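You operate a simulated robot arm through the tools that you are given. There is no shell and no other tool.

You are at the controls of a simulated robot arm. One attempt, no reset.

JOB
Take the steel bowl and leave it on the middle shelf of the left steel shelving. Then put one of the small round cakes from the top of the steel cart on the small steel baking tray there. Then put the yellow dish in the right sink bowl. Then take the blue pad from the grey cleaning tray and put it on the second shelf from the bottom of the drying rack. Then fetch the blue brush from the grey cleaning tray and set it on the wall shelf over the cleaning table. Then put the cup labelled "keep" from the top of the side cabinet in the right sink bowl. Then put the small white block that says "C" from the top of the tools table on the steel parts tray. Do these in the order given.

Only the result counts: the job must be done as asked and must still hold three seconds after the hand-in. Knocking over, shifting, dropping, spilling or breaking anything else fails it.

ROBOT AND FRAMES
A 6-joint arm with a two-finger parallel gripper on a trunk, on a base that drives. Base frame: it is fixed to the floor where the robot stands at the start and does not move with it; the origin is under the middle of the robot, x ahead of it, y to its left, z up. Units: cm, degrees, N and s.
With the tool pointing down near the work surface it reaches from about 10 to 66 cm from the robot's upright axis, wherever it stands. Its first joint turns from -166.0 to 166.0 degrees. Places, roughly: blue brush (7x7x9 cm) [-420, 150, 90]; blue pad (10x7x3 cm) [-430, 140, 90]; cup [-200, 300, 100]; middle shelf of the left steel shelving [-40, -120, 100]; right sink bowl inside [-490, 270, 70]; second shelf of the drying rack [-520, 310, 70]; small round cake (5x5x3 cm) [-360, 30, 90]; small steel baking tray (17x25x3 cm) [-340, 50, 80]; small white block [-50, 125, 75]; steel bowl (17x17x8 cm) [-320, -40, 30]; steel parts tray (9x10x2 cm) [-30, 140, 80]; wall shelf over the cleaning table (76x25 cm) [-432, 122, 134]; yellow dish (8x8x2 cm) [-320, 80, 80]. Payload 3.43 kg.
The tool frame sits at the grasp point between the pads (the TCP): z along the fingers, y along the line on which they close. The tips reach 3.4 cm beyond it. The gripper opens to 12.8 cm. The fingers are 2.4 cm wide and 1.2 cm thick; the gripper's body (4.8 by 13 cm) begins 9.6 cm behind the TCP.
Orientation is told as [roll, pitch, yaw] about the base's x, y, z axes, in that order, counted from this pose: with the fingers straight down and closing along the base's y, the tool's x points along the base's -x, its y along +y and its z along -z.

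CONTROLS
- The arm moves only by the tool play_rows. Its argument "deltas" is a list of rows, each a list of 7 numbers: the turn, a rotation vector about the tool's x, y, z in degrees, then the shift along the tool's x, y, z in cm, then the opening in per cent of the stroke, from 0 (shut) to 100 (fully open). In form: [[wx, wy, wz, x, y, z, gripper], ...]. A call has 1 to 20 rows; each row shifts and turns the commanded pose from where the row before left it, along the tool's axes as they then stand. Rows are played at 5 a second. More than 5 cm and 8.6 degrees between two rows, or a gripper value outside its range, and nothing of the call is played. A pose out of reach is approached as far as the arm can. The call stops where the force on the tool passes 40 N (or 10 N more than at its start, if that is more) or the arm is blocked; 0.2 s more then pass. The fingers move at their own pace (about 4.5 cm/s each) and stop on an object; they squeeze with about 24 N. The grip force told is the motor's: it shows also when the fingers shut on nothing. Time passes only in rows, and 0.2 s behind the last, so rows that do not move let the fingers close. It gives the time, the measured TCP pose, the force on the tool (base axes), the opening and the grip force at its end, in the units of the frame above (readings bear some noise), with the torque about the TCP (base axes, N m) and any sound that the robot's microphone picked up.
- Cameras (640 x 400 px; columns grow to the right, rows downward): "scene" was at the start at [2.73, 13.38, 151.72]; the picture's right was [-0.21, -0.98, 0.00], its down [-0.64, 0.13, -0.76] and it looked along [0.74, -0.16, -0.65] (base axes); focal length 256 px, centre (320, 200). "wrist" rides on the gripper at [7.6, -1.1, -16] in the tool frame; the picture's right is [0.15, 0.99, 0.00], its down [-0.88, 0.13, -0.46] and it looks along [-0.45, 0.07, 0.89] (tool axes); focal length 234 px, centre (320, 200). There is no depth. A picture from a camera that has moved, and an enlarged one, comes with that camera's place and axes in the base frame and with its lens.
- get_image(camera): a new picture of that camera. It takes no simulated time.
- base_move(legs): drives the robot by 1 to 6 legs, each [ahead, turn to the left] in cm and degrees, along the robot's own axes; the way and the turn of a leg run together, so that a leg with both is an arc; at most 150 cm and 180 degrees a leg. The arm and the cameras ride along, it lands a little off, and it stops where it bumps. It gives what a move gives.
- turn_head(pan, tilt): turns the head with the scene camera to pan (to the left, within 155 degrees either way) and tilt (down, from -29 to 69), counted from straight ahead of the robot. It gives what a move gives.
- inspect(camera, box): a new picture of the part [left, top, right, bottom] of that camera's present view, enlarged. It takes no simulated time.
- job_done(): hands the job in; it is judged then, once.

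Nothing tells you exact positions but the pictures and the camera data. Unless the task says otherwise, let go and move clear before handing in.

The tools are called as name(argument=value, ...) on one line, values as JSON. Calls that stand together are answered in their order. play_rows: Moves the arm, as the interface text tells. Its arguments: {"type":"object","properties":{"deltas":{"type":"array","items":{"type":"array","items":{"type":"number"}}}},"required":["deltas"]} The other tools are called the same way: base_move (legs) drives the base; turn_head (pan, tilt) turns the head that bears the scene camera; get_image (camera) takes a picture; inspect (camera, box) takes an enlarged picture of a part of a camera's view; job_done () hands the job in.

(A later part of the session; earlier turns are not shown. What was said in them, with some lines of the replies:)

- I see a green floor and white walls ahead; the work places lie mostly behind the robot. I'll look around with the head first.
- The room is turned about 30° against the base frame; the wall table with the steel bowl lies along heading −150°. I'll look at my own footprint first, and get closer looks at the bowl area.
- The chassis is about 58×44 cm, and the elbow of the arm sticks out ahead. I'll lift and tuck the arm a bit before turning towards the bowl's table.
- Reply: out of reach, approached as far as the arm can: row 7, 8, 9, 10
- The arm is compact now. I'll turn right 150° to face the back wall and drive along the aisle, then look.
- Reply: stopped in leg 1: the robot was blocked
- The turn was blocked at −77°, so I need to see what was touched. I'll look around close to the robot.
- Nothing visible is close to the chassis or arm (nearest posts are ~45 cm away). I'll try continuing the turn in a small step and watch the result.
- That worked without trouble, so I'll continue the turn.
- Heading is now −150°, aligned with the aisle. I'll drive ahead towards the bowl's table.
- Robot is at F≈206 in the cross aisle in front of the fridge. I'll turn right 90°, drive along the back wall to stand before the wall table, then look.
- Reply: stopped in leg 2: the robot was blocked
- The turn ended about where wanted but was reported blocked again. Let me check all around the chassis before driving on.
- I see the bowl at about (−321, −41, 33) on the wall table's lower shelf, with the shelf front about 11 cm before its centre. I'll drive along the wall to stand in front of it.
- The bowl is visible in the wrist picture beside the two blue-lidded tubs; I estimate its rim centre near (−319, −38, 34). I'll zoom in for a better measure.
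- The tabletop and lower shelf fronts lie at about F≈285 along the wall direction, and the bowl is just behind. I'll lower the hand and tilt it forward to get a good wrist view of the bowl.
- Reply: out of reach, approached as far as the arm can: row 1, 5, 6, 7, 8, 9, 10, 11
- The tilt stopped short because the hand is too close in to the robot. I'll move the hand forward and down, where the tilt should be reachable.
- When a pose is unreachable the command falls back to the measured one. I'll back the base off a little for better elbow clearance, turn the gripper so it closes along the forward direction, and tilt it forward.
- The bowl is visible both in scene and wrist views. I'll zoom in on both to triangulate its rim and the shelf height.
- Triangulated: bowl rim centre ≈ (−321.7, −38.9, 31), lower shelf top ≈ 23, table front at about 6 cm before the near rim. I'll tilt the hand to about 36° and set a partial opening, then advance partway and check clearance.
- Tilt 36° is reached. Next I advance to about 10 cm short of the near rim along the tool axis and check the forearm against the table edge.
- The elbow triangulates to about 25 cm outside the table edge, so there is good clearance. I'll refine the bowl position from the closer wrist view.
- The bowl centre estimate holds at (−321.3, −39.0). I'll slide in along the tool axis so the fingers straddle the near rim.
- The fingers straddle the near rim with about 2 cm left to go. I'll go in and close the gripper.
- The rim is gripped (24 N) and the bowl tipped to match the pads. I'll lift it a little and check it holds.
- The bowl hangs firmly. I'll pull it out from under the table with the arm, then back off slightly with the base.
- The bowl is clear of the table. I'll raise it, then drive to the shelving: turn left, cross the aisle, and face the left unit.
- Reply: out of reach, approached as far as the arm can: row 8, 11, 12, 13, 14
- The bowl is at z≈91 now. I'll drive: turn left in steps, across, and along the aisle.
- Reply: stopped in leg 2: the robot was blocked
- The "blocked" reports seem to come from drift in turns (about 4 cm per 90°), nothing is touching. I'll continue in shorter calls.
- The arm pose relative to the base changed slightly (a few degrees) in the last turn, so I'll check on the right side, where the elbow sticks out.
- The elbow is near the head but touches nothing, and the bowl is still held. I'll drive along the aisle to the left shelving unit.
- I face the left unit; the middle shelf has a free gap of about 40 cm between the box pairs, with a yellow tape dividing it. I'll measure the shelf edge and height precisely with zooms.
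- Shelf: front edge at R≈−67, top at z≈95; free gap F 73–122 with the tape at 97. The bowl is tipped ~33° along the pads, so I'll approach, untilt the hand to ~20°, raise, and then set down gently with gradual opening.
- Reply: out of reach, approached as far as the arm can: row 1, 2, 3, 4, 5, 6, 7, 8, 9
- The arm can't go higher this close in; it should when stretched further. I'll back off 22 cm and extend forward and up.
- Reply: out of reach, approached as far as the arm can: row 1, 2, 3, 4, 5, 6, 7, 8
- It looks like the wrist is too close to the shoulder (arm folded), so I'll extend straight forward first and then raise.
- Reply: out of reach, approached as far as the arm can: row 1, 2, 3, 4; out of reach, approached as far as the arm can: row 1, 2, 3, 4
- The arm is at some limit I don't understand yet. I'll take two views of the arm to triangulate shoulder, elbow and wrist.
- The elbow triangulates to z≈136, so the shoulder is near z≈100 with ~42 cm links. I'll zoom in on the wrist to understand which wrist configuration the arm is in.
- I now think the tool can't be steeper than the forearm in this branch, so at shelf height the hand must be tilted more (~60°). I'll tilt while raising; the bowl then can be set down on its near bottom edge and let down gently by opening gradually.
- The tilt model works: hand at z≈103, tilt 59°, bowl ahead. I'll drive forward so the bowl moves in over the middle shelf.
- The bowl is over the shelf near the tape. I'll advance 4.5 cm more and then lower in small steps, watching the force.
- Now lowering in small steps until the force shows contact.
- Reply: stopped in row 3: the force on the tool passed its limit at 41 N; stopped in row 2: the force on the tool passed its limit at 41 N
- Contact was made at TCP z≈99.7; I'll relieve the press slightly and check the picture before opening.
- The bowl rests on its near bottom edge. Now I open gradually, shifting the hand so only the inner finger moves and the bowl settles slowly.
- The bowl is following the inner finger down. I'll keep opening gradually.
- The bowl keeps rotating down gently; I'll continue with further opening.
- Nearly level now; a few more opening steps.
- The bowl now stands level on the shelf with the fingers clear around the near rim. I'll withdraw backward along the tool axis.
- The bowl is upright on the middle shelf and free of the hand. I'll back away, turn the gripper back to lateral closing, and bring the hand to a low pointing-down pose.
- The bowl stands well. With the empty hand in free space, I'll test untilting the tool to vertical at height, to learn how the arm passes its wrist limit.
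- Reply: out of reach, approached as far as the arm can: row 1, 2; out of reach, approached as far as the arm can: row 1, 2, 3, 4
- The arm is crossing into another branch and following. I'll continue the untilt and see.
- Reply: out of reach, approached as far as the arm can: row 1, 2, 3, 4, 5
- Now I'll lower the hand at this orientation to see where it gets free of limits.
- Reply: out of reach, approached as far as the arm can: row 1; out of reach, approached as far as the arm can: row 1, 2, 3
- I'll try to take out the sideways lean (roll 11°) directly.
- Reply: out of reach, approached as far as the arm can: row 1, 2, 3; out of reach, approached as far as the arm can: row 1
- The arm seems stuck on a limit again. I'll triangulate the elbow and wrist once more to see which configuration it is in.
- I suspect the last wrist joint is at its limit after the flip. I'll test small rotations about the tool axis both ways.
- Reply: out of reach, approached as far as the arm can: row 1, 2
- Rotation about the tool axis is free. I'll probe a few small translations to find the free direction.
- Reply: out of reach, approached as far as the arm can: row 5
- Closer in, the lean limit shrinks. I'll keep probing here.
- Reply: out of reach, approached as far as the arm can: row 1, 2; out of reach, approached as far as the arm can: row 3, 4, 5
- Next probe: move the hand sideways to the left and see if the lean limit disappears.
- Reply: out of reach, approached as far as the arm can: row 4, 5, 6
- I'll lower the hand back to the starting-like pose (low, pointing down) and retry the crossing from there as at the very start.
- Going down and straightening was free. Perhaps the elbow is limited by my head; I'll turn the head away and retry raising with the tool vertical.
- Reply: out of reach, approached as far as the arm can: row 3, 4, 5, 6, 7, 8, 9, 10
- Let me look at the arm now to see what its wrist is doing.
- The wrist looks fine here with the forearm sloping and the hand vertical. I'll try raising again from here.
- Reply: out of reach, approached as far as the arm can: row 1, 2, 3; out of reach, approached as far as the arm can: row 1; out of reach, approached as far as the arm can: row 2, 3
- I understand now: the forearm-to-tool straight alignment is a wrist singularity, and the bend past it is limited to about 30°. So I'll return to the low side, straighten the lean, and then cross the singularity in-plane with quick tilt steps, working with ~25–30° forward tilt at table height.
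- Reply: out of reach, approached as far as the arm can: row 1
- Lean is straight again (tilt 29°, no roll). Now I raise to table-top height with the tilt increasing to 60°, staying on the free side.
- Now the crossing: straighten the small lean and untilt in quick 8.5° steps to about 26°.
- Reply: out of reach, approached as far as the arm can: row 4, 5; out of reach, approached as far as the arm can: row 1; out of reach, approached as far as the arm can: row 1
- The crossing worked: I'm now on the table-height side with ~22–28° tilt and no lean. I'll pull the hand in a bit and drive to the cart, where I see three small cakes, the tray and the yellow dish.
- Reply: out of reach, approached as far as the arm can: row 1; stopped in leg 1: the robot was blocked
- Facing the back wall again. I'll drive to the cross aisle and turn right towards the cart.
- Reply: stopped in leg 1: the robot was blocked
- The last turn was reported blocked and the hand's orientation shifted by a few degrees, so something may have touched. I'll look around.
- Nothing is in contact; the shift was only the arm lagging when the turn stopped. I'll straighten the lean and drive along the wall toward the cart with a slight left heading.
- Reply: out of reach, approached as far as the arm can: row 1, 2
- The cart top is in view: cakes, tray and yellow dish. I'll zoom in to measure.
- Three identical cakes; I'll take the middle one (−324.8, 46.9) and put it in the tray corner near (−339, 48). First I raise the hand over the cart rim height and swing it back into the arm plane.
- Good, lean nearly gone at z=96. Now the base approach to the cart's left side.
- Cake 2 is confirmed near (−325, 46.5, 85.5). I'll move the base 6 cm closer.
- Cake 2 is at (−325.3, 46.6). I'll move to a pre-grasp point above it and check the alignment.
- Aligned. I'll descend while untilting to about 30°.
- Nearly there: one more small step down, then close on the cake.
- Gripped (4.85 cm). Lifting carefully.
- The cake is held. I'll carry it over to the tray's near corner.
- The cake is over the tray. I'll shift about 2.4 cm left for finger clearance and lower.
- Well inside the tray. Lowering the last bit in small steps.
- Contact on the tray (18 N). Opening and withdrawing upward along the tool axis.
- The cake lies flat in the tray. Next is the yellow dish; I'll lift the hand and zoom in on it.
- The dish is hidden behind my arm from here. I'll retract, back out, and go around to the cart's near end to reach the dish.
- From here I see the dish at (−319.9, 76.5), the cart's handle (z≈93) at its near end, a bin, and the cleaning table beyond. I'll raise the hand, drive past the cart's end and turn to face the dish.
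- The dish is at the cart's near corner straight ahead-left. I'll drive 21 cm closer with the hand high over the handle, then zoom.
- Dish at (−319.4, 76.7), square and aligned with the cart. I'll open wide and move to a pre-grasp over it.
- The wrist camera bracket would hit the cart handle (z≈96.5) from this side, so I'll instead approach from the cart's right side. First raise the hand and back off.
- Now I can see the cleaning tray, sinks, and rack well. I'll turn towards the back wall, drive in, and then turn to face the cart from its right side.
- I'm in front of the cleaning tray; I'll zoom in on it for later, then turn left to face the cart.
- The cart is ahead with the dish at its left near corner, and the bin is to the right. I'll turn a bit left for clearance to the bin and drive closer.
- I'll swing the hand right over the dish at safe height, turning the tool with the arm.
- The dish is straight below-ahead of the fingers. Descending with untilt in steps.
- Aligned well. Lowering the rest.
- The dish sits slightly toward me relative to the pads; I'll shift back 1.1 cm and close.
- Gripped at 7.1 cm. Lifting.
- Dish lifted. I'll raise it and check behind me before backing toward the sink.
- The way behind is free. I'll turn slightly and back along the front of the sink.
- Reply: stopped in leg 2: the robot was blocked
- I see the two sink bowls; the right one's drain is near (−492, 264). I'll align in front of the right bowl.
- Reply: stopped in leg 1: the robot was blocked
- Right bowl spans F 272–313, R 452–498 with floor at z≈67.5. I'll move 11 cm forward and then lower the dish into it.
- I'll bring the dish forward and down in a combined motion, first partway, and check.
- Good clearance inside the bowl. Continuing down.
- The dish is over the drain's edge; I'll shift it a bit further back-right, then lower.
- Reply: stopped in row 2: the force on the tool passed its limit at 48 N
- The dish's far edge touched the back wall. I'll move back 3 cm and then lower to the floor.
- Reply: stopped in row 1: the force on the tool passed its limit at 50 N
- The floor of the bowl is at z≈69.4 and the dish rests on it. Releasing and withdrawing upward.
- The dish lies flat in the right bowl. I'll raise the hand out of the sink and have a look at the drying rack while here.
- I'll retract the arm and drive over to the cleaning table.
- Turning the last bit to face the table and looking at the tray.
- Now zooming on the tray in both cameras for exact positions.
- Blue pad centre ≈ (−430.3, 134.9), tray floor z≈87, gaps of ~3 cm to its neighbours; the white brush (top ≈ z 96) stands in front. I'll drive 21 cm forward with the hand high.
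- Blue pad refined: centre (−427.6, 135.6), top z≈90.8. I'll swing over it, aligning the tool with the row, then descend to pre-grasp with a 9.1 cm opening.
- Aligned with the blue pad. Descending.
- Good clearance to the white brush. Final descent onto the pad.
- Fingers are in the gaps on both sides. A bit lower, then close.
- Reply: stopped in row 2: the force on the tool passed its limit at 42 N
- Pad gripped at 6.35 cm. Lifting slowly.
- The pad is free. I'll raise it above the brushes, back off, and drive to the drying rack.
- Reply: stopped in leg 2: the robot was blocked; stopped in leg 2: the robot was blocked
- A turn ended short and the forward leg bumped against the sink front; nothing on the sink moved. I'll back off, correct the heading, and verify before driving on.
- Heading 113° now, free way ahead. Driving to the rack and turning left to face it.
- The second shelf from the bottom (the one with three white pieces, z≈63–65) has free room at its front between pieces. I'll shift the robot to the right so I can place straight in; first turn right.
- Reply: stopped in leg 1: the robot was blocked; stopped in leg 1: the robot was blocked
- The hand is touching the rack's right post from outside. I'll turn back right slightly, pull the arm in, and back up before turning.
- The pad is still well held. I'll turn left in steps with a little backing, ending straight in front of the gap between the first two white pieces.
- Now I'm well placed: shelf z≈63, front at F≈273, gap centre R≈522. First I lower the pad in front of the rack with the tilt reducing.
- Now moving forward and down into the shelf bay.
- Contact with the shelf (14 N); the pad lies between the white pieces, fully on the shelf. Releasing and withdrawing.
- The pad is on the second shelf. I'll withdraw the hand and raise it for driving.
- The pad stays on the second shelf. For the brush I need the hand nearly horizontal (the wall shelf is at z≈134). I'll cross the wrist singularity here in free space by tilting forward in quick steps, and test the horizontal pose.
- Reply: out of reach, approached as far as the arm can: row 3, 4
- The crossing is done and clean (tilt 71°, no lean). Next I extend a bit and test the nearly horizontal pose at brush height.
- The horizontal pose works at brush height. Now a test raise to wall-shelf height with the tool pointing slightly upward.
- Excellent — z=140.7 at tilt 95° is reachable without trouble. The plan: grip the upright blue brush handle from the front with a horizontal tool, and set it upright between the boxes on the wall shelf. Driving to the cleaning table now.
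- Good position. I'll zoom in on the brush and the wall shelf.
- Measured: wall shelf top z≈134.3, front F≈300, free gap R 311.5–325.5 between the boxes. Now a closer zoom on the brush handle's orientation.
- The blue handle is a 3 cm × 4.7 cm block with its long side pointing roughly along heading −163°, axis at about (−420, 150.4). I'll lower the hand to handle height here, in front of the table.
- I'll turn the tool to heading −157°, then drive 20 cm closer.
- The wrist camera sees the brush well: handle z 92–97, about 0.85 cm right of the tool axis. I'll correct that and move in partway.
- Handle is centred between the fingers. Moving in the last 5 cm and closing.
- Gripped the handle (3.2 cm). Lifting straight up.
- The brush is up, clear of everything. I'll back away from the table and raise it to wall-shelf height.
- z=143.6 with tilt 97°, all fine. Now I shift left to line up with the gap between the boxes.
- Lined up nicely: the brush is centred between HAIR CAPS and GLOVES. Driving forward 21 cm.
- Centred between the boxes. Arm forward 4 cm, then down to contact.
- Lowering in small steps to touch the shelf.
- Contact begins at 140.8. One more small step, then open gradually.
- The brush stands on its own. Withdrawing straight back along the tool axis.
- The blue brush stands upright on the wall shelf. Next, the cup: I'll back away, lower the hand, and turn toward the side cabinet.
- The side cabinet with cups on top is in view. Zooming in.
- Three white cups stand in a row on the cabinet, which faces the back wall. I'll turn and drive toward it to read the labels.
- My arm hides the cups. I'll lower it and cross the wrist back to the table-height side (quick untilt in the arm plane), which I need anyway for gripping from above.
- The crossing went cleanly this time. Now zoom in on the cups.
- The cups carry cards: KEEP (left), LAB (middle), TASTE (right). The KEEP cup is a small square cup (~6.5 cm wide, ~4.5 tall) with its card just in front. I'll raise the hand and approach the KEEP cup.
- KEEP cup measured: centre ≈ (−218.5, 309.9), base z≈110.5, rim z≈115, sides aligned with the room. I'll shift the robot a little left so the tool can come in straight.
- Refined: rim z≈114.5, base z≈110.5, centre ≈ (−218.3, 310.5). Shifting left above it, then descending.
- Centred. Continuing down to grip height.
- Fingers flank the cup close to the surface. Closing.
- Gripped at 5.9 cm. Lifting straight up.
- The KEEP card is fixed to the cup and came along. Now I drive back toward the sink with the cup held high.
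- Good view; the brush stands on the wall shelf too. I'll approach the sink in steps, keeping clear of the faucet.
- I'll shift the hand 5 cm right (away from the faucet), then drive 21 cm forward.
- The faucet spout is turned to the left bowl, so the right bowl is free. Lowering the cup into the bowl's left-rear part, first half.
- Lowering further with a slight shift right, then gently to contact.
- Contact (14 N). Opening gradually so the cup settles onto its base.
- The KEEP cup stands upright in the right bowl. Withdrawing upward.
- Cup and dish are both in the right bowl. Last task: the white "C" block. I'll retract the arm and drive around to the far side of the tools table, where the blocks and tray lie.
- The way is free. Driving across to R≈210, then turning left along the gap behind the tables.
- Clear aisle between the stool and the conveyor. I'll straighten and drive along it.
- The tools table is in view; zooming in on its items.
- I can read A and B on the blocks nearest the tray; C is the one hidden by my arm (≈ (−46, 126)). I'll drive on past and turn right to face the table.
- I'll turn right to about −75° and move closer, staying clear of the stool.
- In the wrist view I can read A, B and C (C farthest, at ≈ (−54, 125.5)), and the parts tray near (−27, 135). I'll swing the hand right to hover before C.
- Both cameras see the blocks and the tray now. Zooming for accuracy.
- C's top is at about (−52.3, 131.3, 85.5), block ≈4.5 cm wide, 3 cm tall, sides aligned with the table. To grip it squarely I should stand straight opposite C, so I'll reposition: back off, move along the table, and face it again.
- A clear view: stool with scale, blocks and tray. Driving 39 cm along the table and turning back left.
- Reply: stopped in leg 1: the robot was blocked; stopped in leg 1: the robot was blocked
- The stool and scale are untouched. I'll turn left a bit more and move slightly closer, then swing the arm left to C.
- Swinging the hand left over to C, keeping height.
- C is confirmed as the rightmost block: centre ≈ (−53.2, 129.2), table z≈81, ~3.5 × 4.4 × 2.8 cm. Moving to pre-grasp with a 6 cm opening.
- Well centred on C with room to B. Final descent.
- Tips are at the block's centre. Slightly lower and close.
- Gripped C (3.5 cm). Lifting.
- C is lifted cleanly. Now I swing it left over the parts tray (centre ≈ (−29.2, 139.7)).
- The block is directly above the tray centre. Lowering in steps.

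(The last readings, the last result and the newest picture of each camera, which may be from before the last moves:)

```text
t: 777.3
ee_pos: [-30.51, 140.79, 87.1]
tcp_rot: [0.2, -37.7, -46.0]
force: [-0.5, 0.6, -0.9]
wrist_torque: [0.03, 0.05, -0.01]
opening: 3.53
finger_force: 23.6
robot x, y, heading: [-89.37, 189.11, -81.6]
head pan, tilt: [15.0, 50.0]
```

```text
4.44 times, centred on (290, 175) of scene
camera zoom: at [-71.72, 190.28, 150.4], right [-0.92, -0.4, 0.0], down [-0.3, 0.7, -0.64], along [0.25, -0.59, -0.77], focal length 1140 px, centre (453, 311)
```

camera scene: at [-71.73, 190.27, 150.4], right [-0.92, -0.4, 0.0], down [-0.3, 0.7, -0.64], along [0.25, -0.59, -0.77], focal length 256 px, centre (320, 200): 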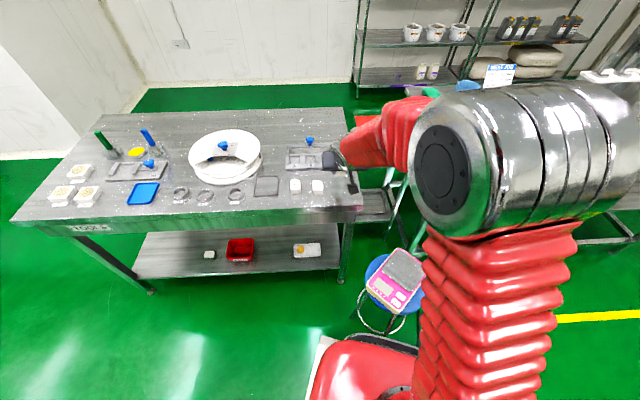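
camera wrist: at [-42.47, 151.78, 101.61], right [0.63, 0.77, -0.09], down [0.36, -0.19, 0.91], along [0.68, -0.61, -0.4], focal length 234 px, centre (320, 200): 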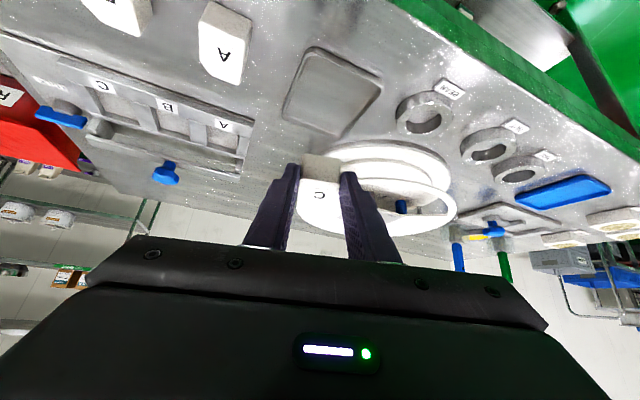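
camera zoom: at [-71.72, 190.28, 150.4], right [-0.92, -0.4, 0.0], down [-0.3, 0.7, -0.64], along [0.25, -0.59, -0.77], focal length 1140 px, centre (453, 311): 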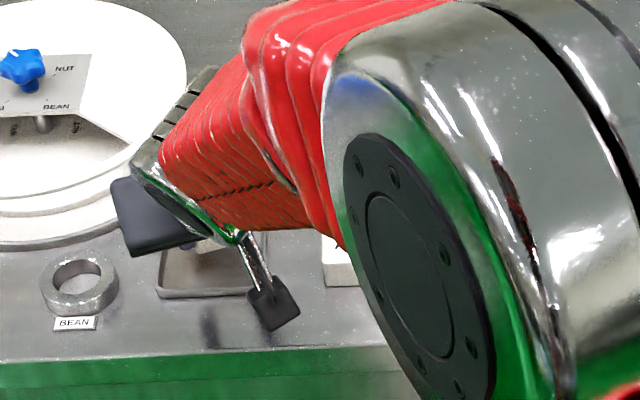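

The block is ~1.3 cm too far forward; I'll shift back, then lower into the tray.

play_rows(deltas=[[0, 0, 0, 0.99, 0, -0.76, 15], [0, 0, 0, 0.73, 0, 0.95, 15], [0, 0, 0, 0, 0, 0, 15]])

inspect(camera="wrist", box=[220, 60, 440, 210])

```text
t: 778.1
ee_pos: [-31.49, 141.75, 85.91]
tcp_rot: [0.2, -37.7, -46.1]
force: [-0.2, 0.4, -0.5]
wrist_torque: [0.01, -0.01, 0.02]
opening: 3.5
finger_force: 24.3
robot x, y, heading: [-89.79, 188.88, -81.2]
head pan, tilt: [15.0, 50.0]
```

```text
2.67 times, centred on (330, 135) of wrist
camera zoom: at [-43.23, 152.46, 94.12], right [0.63, 0.77, -0.09], down [0.38, -0.21, 0.9], along [0.68, -0.6, -0.43], focal length 624 px, centre (293, 373)
```

zoom: 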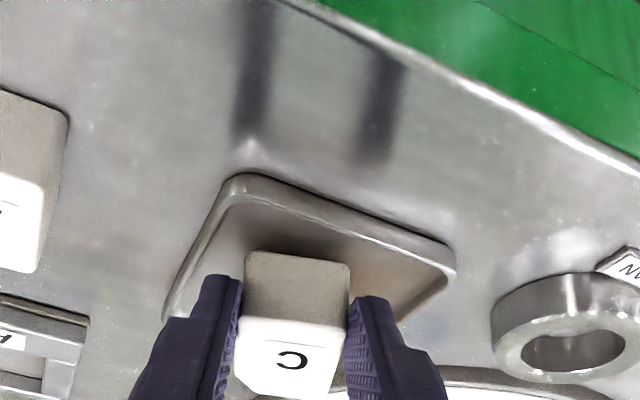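

Now lowering by small steps to contact.

play_rows(deltas=[[0, 0, 0, 0.18, 0, 0.24, 15], [0, 0, 0, 0, 0, 0, 15]])

play_rows(deltas=[[0, 0, 0, 0.18, 0, 0.24, 15], [0, 0, 0, 0, 0, 0, 15]])

play_rows(deltas=[[0, 0, 0, 0.18, 0, 0.24, 15], [0, 0, 0, 0, 0, 0, 15]])

```text
t: 778.7
ee_pos: [-31.47, 141.88, 85.72]
tcp_rot: [0.3, -37.9, -46.0]
force: [-1.0, 0.9, -0.6]
wrist_torque: [0.01, 0.04, 0.02]
opening: 3.55
finger_force: 23.9
robot x, y, heading: [-89.93, 189.22, -81.6]
head pan, tilt: [15.0, 50.0]
```

```text
t: 779.3
ee_pos: [-31.45, 141.73, 85.49]
tcp_rot: [0.2, -37.8, -46.1]
force: [0.0, -0.1, -1.3]
wrist_torque: [0.0, 0.03, 0.02]
opening: 3.51
finger_force: 23.9
robot x, y, heading: [-89.24, 189.04, -81.7]
head pan, tilt: [15.0, 50.0]
```

```text
t: 779.9
ee_pos: [-31.43, 141.79, 85.25]
tcp_rot: [0.2, -37.8, -46.1]
force: [0.5, 0.3, 0.4]
wrist_torque: [0.0, 0.01, 0.03]
opening: 3.53
finger_force: 24.0
robot x, y, heading: [-89.71, 189.23, -81.8]
head pan, tilt: [15.0, 50.0]
```

play_rows(deltas=[[0, 0, 0, 0.15, 0, 0.2, 15], [0, 0, 0, 0, 0, 0, 15]])

play_rows(deltas=[[0, 0, 0, 0.15, 0, 0.2, 15], [0, 0, 0, 0, 0, 0, 15]])

inspect(camera="wrist", box=[220, 60, 440, 210])

```text
t: 780.5
ee_pos: [-31.29, 141.8, 85.07]
tcp_rot: [0.2, -38.1, -46.1]
force: [1.2, -1.1, 12.5]
wrist_torque: [-0.31, -0.11, 0.04]
opening: 3.54
finger_force: 24.3
robot x, y, heading: [-89.77, 188.62, -81.7]
head pan, tilt: [15.0, 50.0]
```

```text
t: 781.1
ee_pos: [-31.33, 141.79, 84.71]
tcp_rot: [0.2, -37.9, -46.1]
force: [4.0, -0.3, 14.4]
wrist_torque: [-0.29, -0.24, 0.12]
opening: 3.54
finger_force: 24.0
robot x, y, heading: [-89.66, 188.86, -81.4]
head pan, tilt: [15.0, 50.0]
```

```text
2.67 times, centred on (330, 135) of wrist
camera zoom: at [-43.18, 152.43, 92.76], right [0.63, 0.77, -0.09], down [0.38, -0.21, 0.9], along [0.68, -0.6, -0.43], focal length 624 px, centre (293, 373)
```

zoom: 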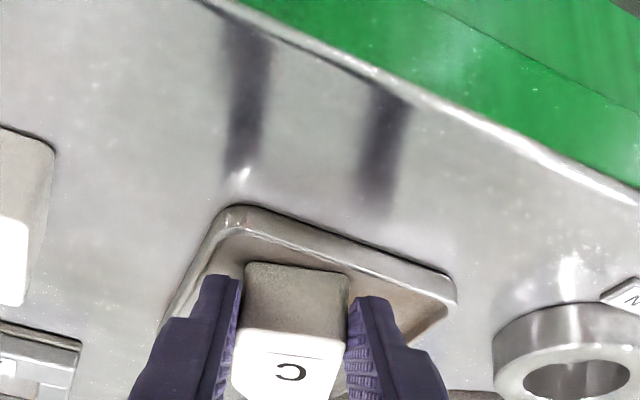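

The block sits in the tray (contact at the expected height). Opening only slightly, then lifting straight out along the tool.

play_rows(deltas=[[0, 0, 0, -0.06, 0, -0.08, 32], [0, 0, 0, 0, 0, 0, 35], [0, 0, 0, 0, 0, 0, 35]])

inspect(camera="wrist", box=[220, 60, 440, 210])

```text
t: 781.9
ee_pos: [-31.39, 141.81, 84.59]
tcp_rot: [0.1, -37.8, -46.0]
force: [0.3, -1.0, -0.3]
wrist_torque: [-0.02, -0.04, 0.02]
opening: 4.5
finger_force: 0.0
robot x, y, heading: [-89.68, 189.24, -81.8]
head pan, tilt: [15.0, 50.0]
```

```text
2.67 times, centred on (330, 135) of wrist
camera zoom: at [-43.28, 152.46, 92.79], right [0.63, 0.77, -0.09], down [0.38, -0.21, 0.9], along [0.67, -0.6, -0.43], focal length 624 px, centre (293, 373)
```

zoom: 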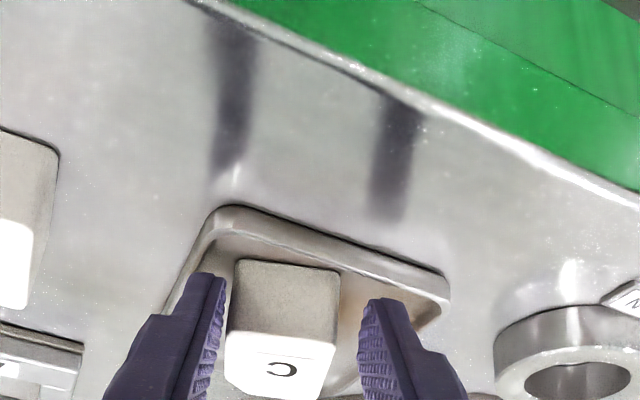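

Released. Lifting the fingers straight up.

play_rows(deltas=[[0, 0, 0, -0.61, 0, -0.79, 35], [0, 0, 0, -0.92, 0, -1.18, 35], [0, -0.5, 0, -1.22, 0, -1.58, 35], [0, -0.5, 0, -1.53, 0, -1.97, 35], [0, -1, 0, -1.53, 0, -1.97, 35]])

inspect(camera="wrist", box=[200, 20, 460, 190])

inspect(camera="scene", box=[220, 130, 360, 220])

```text
t: 783.1
ee_pos: [-31.58, 141.91, 94.11]
tcp_rot: [0.2, -39.9, -46.1]
force: [-0.4, -0.1, 0.1]
wrist_torque: [0.0, -0.03, -0.01]
opening: 4.5
finger_force: 0.0
robot x, y, heading: [-89.67, 188.62, -81.6]
head pan, tilt: [15.0, 50.0]
```

```text
2.35 times, centred on (330, 105) of wrist
camera zoom: at [-43.49, 152.76, 101.69], right [0.63, 0.77, -0.09], down [0.36, -0.19, 0.91], along [0.69, -0.61, -0.4], focal length 551 px, centre (296, 424)
```

zoom: 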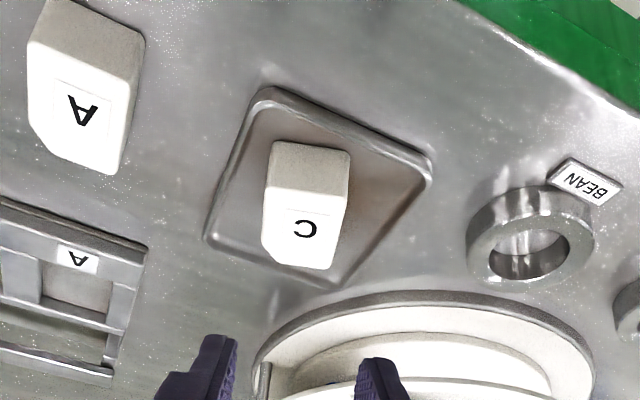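

```text
4.44 times, centred on (290, 175) of scene
camera zoom: at [-71.73, 190.27, 150.4], right [-0.92, -0.4, 0.0], down [-0.3, 0.7, -0.64], along [0.25, -0.59, -0.77], focal length 1140 px, centre (453, 311)
```

zoom: 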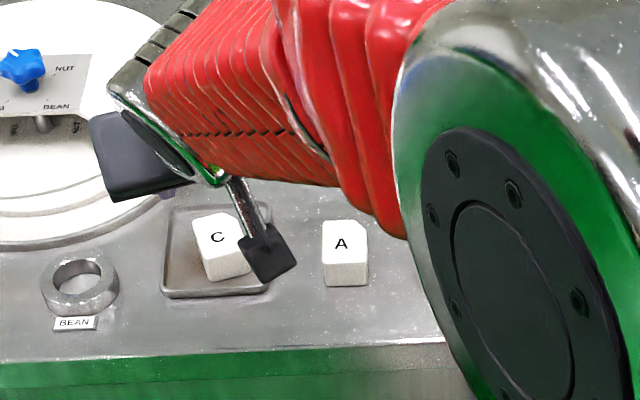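

Block C lies in the parts tray. I'll pull the hand clear and take a last look around before handing in.

play_rows(deltas=[[0, -1.5, 0, 1.08, 0, -4.16, 35], [0, -1.5, 0, 1.0, 0, -4.18, 35], [0, -1.5, 0, 0.9, 0, -4.2, 35], [0, -1.5, 0, 0.8, 0, -4.2, 35]])

get_image(camera="wrist")

turn_head(pan=15, tilt=40)

inspect(camera="scene", box=[180, 80, 460, 260])

turn_head(pan=10, tilt=15)

inspect(camera="scene", box=[280, 120, 600, 320])

```text
t: 784.1
ee_pos: [-41.25, 152.15, 104.16]
tcp_rot: [0.2, -45.7, -46.1]
force: [-0.7, 0.5, 0.0]
wrist_torque: [0.01, 0.0, -0.01]
opening: 4.49
finger_force: 0.0
robot x, y, heading: [-89.55, 188.62, -81.4]
head pan, tilt: [15.0, 50.0]
```

```text
taken
camera wrist: at [-53.8, 163.36, 109.85], right [0.64, 0.76, -0.1], down [0.29, -0.12, 0.95], along [0.71, -0.64, -0.3], focal length 234 px, centre (320, 200)
```

wrist: 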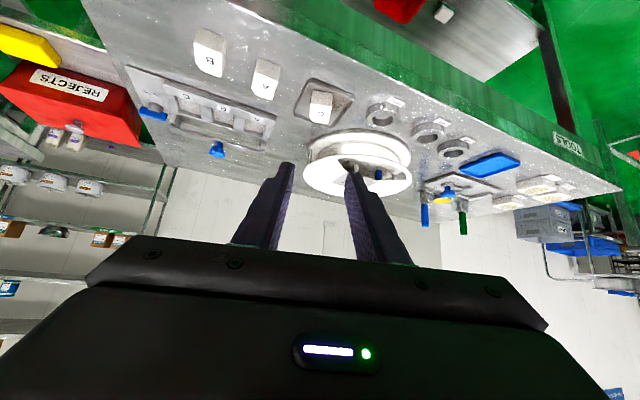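

```text
t: 784.8
ee_pos: [-41.17, 152.09, 103.99]
tcp_rot: [0.2, -45.8, -46.1]
force: [-0.1, 0.2, 0.4]
wrist_torque: [0.01, 0.03, 0.0]
opening: 4.51
finger_force: 0.1
robot x, y, heading: [-89.53, 189.1, -81.6]
head pan, tilt: [15.0, 40.0]
```

```text
2.22 times, centred on (320, 170) of scene
camera zoom: at [-71.41, 189.57, 151.82], right [-0.92, -0.4, 0.0], down [-0.26, 0.59, -0.77], along [0.3, -0.7, -0.64], focal length 570 px, centre (320, 267)
```

zoom: 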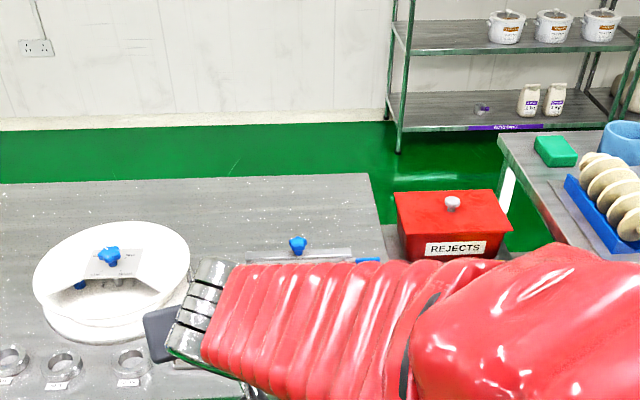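

```text
t: 785.7
ee_pos: [-41.29, 152.06, 103.99]
tcp_rot: [0.2, -45.8, -46.0]
force: [-0.2, 0.1, 0.5]
wrist_torque: [-0.02, -0.01, 0.01]
opening: 4.5
finger_force: 0.0
robot x, y, heading: [-89.71, 188.99, -81.4]
head pan, tilt: [10.0, 15.0]
```

```text
2.00 times, centred on (440, 220) of scene
camera zoom: at [-71.84, 188.51, 155.77], right [-0.95, -0.32, 0.0], down [-0.08, 0.25, -0.97], along [0.3, -0.92, -0.26], focal length 513 px, centre (80, 160)
```

zoom: 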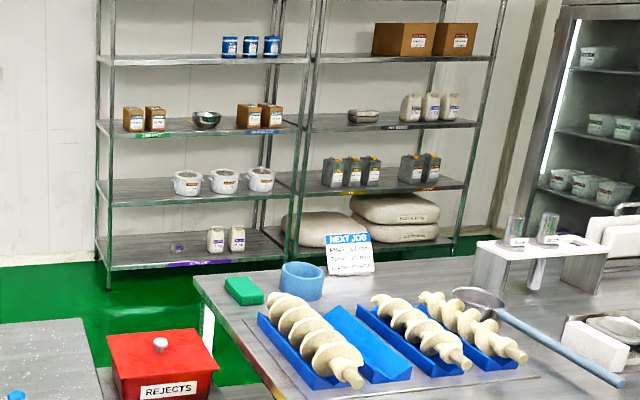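

All seven items look right from here: the bowl is upright on the middle shelf of the left shelving, C lies in the parts tray, and the cake, dish, pad, brush and cup were each in place when I last saw them. The hand is empty and clear, so I'm handing in.

job_done()

```text
The job is handed in.
```

The job is handed in. I did all seven steps in the order given and let go of everything, but I have no verdict back yet.

| Item | Where it is now | Last seen |
|---|---|---|
| Steel bowl | Upright on the middle shelf of the left steel shelving, between the liner boxes | Final view |
| Small round cake | Flat in the small steel baking tray on the cart | A later view, on the way to the pad |
| Yellow dish | Flat in the right sink bowl | When I placed the cup |
| Blue pad | Second wire shelf from the bottom of the drying rack, between two white pieces | Shortly after placing |
| Blue brush | Upright on the wall shelf, between the GLOVES and HAIR CAPS boxes | On the way to the sink with the cup |
| "KEEP" cup | Upright in the right sink bowl, next to the dish | Right after placing |
| White block "C" | In the steel parts tray | Final view |

Some contacts could matter if the judging is strict:
- **Sink:** the base ran into the front of the sink once, because a turn ended short. Nothing standing on the sink moved in the pictures.
- **Drying rack:** the hand pressed against the right post of the rack once while turning. I saw no shift.
- **Parts tray:** it may have moved by a few millimetres when I set the block down.
- **Shelf count:** I took the shelf holding the white pieces (about 66 cm high) as the second from the bottom. There may also be a solid plate near the floor, which I did not count.

The base reported being blocked several other times while turning. I found nothing it had touched in those cases.
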